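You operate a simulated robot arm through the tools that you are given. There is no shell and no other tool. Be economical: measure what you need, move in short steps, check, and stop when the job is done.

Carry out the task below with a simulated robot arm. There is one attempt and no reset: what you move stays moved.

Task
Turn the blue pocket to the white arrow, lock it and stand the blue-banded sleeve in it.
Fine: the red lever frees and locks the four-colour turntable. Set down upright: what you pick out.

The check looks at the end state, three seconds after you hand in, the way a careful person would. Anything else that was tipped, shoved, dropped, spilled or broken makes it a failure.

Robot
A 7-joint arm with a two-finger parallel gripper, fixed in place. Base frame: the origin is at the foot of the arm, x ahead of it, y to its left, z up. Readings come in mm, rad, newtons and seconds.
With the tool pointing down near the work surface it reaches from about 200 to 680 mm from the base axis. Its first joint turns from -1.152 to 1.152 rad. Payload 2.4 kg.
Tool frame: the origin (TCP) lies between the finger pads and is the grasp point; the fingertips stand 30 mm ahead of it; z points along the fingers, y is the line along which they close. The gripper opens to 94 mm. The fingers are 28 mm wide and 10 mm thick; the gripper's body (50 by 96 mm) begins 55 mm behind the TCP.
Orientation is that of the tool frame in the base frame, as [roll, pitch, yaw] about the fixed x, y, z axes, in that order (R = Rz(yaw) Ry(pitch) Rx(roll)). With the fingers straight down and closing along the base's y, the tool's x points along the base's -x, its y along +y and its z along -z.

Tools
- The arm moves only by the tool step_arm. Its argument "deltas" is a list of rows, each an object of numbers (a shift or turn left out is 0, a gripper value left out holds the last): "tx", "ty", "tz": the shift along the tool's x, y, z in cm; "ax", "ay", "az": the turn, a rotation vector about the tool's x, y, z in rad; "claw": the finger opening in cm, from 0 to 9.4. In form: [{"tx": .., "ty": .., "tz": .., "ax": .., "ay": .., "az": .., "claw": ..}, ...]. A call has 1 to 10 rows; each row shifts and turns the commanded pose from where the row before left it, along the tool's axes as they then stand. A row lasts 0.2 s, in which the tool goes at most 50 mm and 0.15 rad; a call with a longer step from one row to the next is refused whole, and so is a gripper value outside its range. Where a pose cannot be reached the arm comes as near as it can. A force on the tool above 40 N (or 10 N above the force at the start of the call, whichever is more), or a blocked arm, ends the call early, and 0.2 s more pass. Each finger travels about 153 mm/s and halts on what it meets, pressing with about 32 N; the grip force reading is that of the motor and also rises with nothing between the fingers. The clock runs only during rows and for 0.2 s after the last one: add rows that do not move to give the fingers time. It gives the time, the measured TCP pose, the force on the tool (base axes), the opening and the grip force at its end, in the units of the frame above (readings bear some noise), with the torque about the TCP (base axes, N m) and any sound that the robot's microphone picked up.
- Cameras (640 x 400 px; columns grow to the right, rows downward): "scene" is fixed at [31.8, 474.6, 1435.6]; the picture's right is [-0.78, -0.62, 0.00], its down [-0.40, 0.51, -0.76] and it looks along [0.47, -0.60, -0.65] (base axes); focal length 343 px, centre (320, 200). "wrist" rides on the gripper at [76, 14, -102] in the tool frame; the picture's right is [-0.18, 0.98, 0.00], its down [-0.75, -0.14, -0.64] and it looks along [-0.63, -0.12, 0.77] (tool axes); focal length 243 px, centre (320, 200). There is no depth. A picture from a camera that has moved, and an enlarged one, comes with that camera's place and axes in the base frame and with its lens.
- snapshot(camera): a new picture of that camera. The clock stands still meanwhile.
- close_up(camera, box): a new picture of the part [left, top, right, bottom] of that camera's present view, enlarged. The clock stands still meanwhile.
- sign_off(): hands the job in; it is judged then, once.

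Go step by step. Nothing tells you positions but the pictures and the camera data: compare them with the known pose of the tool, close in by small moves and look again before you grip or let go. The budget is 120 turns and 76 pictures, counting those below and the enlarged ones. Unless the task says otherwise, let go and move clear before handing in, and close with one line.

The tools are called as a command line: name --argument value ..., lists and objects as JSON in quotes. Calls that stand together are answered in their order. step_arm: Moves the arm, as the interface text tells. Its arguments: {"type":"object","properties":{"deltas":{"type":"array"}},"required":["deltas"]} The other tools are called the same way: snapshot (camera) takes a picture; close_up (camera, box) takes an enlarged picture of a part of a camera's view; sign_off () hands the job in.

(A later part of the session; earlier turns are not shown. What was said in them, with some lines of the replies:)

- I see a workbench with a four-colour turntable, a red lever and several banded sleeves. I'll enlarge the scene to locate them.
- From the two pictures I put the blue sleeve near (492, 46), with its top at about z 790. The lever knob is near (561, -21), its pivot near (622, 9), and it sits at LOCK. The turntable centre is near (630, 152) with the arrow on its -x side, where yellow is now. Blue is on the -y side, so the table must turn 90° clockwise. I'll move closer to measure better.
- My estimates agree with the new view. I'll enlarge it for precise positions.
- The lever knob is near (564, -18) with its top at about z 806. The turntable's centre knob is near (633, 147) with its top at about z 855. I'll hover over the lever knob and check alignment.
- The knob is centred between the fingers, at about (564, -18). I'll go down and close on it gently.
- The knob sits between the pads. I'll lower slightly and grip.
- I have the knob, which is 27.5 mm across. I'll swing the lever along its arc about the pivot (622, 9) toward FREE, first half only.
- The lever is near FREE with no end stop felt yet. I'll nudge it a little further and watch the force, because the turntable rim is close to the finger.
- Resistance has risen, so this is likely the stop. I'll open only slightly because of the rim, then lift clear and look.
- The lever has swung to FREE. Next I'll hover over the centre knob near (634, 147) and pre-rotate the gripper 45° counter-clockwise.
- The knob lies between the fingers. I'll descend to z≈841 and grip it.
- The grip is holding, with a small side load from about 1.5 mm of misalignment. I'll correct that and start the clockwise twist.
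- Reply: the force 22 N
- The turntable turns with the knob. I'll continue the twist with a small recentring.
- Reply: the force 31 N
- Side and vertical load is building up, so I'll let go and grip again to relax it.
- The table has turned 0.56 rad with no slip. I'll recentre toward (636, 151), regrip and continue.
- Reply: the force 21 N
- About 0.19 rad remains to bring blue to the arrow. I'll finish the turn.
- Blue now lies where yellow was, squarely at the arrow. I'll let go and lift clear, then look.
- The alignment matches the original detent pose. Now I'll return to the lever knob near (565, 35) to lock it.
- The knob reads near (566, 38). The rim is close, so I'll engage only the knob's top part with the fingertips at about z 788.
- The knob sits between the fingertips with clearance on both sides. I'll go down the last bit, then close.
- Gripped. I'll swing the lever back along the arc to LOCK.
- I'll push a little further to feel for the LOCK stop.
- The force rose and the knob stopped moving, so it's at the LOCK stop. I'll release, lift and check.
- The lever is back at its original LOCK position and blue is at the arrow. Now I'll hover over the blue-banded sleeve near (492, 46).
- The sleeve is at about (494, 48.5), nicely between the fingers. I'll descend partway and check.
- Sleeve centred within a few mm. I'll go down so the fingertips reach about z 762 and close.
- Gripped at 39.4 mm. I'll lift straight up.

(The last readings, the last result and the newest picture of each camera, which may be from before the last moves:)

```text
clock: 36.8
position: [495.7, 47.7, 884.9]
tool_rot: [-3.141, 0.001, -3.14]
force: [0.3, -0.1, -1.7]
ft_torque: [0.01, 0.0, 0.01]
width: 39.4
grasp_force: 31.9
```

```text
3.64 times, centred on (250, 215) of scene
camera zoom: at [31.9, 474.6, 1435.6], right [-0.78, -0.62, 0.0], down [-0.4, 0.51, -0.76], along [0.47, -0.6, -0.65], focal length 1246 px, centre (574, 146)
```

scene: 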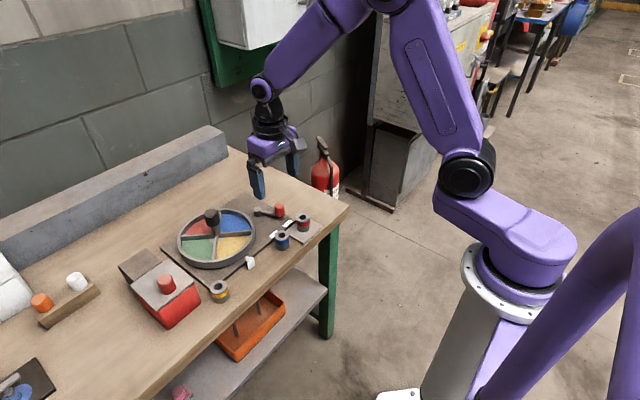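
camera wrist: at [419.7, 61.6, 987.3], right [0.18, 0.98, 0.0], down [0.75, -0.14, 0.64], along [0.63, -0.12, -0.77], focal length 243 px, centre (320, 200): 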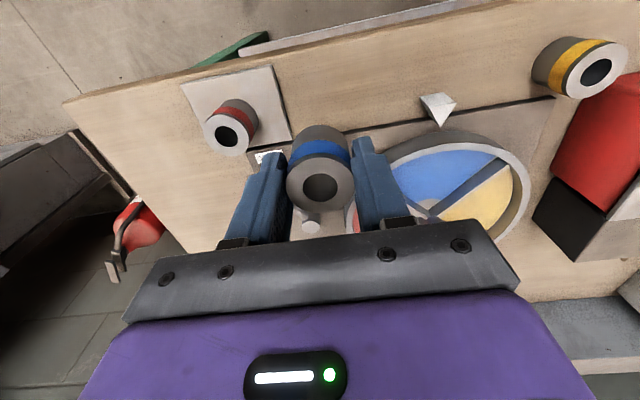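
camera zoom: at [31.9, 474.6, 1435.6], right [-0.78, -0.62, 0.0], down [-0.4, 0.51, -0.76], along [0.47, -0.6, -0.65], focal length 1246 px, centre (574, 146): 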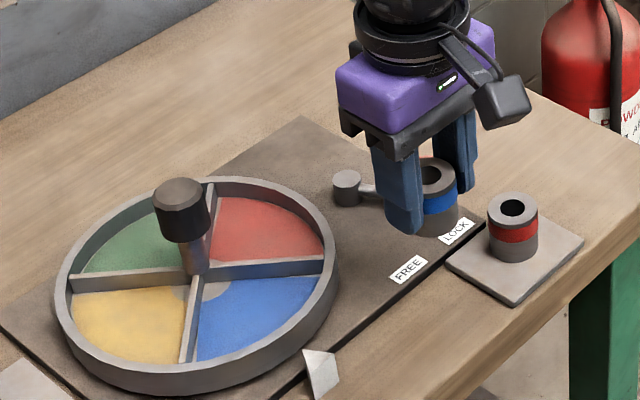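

The sleeve is held upright, its bottom about 46 mm below the TCP. I'll carry it over the blue pocket near (578, 150).

step_arm --deltas '[{"tx": -2.05, "ty": 2.56}, {"tx": -2.05, "ty": 2.56}, {"tx": -2.05, "ty": 2.56}, {"tx": -2.05, "ty": 2.56}, {}]'

snapshot --camera "wrist"

close_up --camera "scene" --box '[160, 160, 280, 280]'

```text
clock: 38.0
position: [578.9, 149.3, 884.1]
tool_rot: [-3.141, -0.001, -3.14]
force: [-0.6, -0.1, -1.8]
ft_torque: [0.01, 0.0, 0.02]
width: 39.1
grasp_force: 32.5
```

```text
32 pictures are left
camera wrist: at [503.1, 164.2, 986.3], right [0.18, 0.98, 0.0], down [0.75, -0.14, 0.64], along [0.63, -0.12, -0.77], focal length 243 px, centre (320, 200)
```

wrist: 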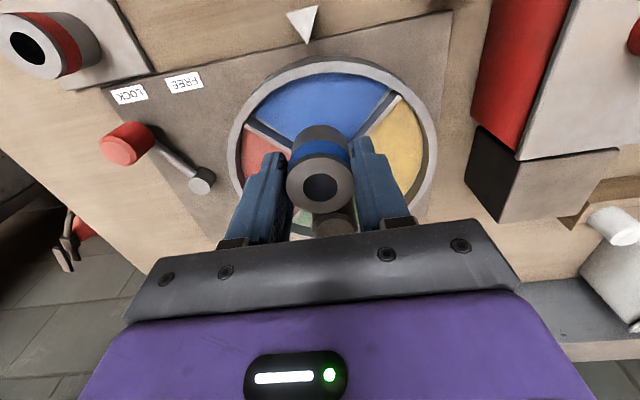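

```text
3.33 times, centred on (220, 220) of scene
camera zoom: at [31.9, 474.6, 1435.6], right [-0.78, -0.62, 0.0], down [-0.4, 0.51, -0.76], along [0.47, -0.6, -0.65], focal length 1142 px, centre (653, 133)
```

zoom: 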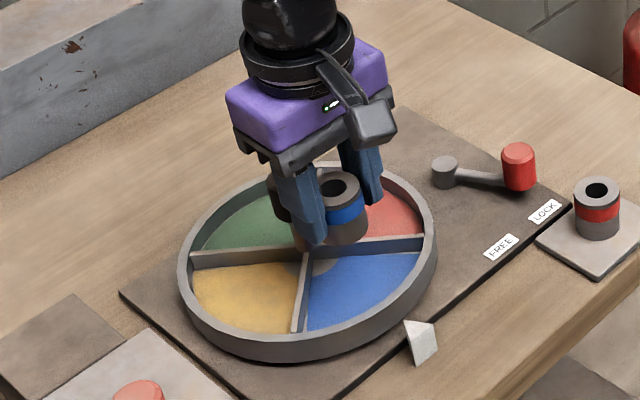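

The sleeve is centred over the blue pocket. I'll descend partway and check.

step_arm --deltas '[{"tz": 2}, {"tz": 2}, {"tz": 0.8}, {}]'

snapshot --camera "wrist"

close_up --camera "scene" --box '[160, 160, 280, 280]'

```text
clock: 39.0
position: [579.6, 150.2, 835.4]
tool_rot: [-3.141, 0.0, -3.141]
force: [-0.6, 0.1, -2.7]
ft_torque: [-0.01, 0.01, -0.03]
width: 39.2
grasp_force: 32.3
```

```text
30 pictures are left
camera wrist: at [503.1, 164.7, 938.1], right [0.18, 0.98, 0.0], down [0.75, -0.14, 0.64], along [0.63, -0.12, -0.77], focal length 243 px, centre (320, 200)
```

wrist: 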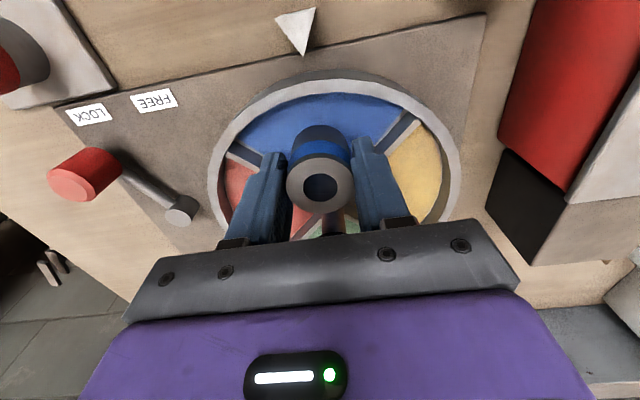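

```text
3.33 times, centred on (220, 220) of scene
camera zoom: at [31.9, 474.6, 1435.6], right [-0.78, -0.62, 0.0], down [-0.4, 0.51, -0.76], along [0.47, -0.6, -0.65], focal length 1142 px, centre (653, 133)
```

zoom: 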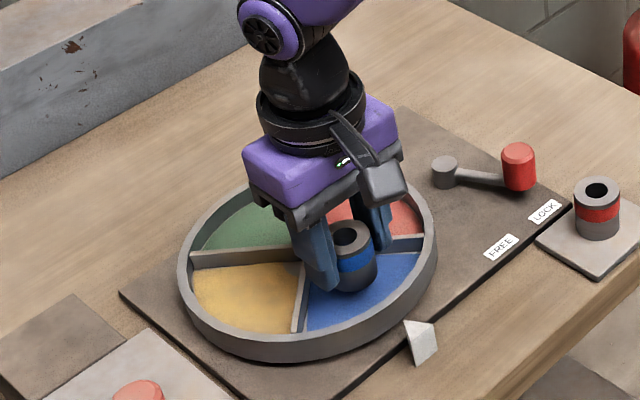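

It's well placed. I'll lower slowly until the floor is felt, shifting 3 mm outward for spoke clearance.

step_arm --deltas '[{"tx": 0.3, "tz": 0.5}, {"tz": 0.5}, {"tz": 0.3}, {"tz": 0.2}, {}]'

```text
clock: 40.2
position: [575.2, 150.5, 822.1]
tool_rot: [-3.141, -0.001, 3.141]
force: [0.1, -0.4, -1.2]
ft_torque: [-0.04, -0.02, 0.01]
width: 39.2
grasp_force: 32.4
```

step_arm --deltas '[{"tz": 0.2}, {"tz": 0.2}, {"tz": 0.2}, {}]'

```text
clock: 41.2
position: [576.4, 150.3, 816.2]
tool_rot: [-3.141, 0.003, -3.141]
force: [-4.3, -1.0, 15.5]
ft_torque: [-0.16, 0.31, -0.06]
width: 39.0
grasp_force: 31.7
```

Floor contact shows as a 15 N upward force at z≈816. I'll check uprightness before letting go.

close_up --camera "scene" --box '[190, 190, 270, 270]'

snapshot --camera "wrist"

```text
5.00 times, centred on (230, 230) of scene
camera zoom: at [31.5, 474.6, 1435.6], right [-0.78, -0.62, 0.0], down [-0.4, 0.51, -0.76], along [0.47, -0.6, -0.65], focal length 1713 px, centre (770, 50)
```

zoom: 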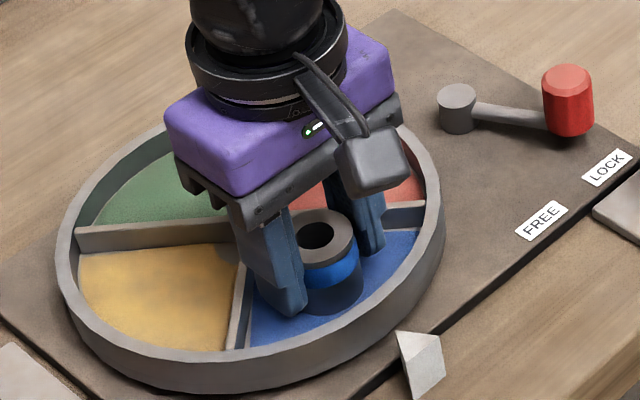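

```text
27 pictures are left
camera wrist: at [500.0, 165.9, 919.3], right [0.18, 0.98, 0.0], down [0.75, -0.14, 0.64], along [0.63, -0.12, -0.77], focal length 243 px, centre (320, 200)
```

wrist: 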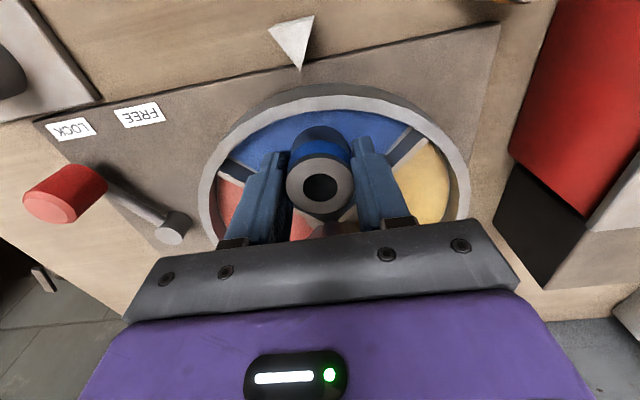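

The sleeve stands upright on the pocket floor. I'll ease off the pressure, open a little and lift straight up.

step_arm --deltas '[{"tz": -0.1}, {"claw": 4.3}, {"claw": 4.7}, {}, {"tz": -1}, {"tz": -2}, {"tz": -4}, {"tz": -4}, {}]'

close_up --camera "scene" --box '[170, 180, 310, 280]'

snapshot --camera "wrist"

```text
clock: 43.2
position: [576.6, 150.1, 927.1]
tool_rot: [3.141, 0.0, -3.141]
force: [0.6, 0.2, -0.1]
ft_torque: [0.0, 0.01, -0.02]
width: 47.1
grasp_force: 0.1
```

```text
4.00 times, centred on (240, 230) of scene
camera zoom: at [31.8, 474.6, 1435.6], right [-0.78, -0.62, 0.0], down [-0.4, 0.51, -0.76], along [0.47, -0.6, -0.65], focal length 1371 px, centre (640, 80)
```

zoom: 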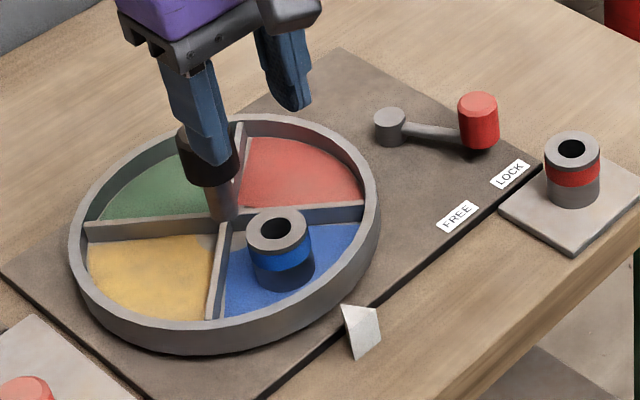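

```text
25 pictures are left
camera wrist: at [500.5, 165.0, 1030.0], right [0.18, 0.98, 0.0], down [0.75, -0.14, 0.64], along [0.63, -0.12, -0.77], focal length 243 px, centre (320, 200)
```

wrist: 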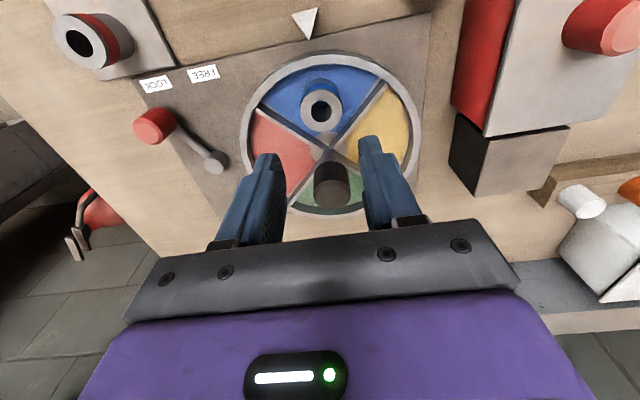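

The sleeve stands upright in the blue pocket, at the arrow, with the lever at LOCK. I'll back the arm well away and take a last look.

step_arm --deltas '[{"tz": -4}, {"tz": -4}, {"tx": 4}, {"tx": 4}, {"tx": 4}, {}, {}]'

snapshot --camera "scene"

snapshot --camera "wrist"

```text
clock: 44.8
position: [453.2, 150.3, 1005.8]
tool_rot: [3.141, 0.0, -3.14]
force: [-0.3, -0.2, -0.4]
ft_torque: [-0.03, 0.02, -0.04]
width: 47.0
grasp_force: 0.0
```

```text
24 pictures are left
```

scene: 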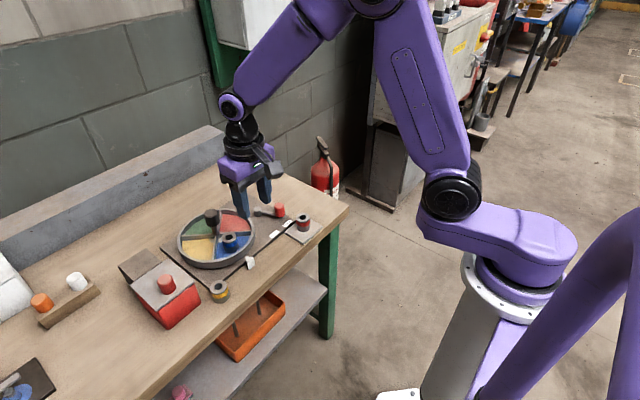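

```text
23 pictures are left
camera wrist: at [378.7, 165.9, 1108.3], right [0.18, 0.98, 0.0], down [0.75, -0.14, 0.64], along [0.63, -0.12, -0.77], focal length 243 px, centre (320, 200)
```

wrist: 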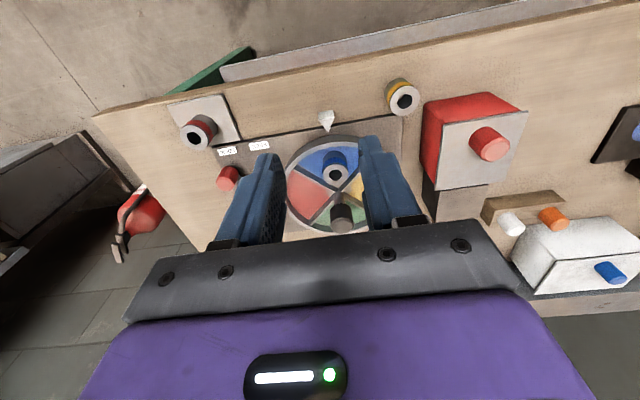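

Blue is at the arrow, the lever is at LOCK, the sleeve is upright in its pocket, and nothing else has moved. I'm handing in.

sign_off

```text
The job is handed in.
```

The blue pocket is turned to the white arrow, the lever is back at its LOCK stop, and the blue-banded sleeve stands upright in the pocket. I didn't twist the table afterwards to test the lock.
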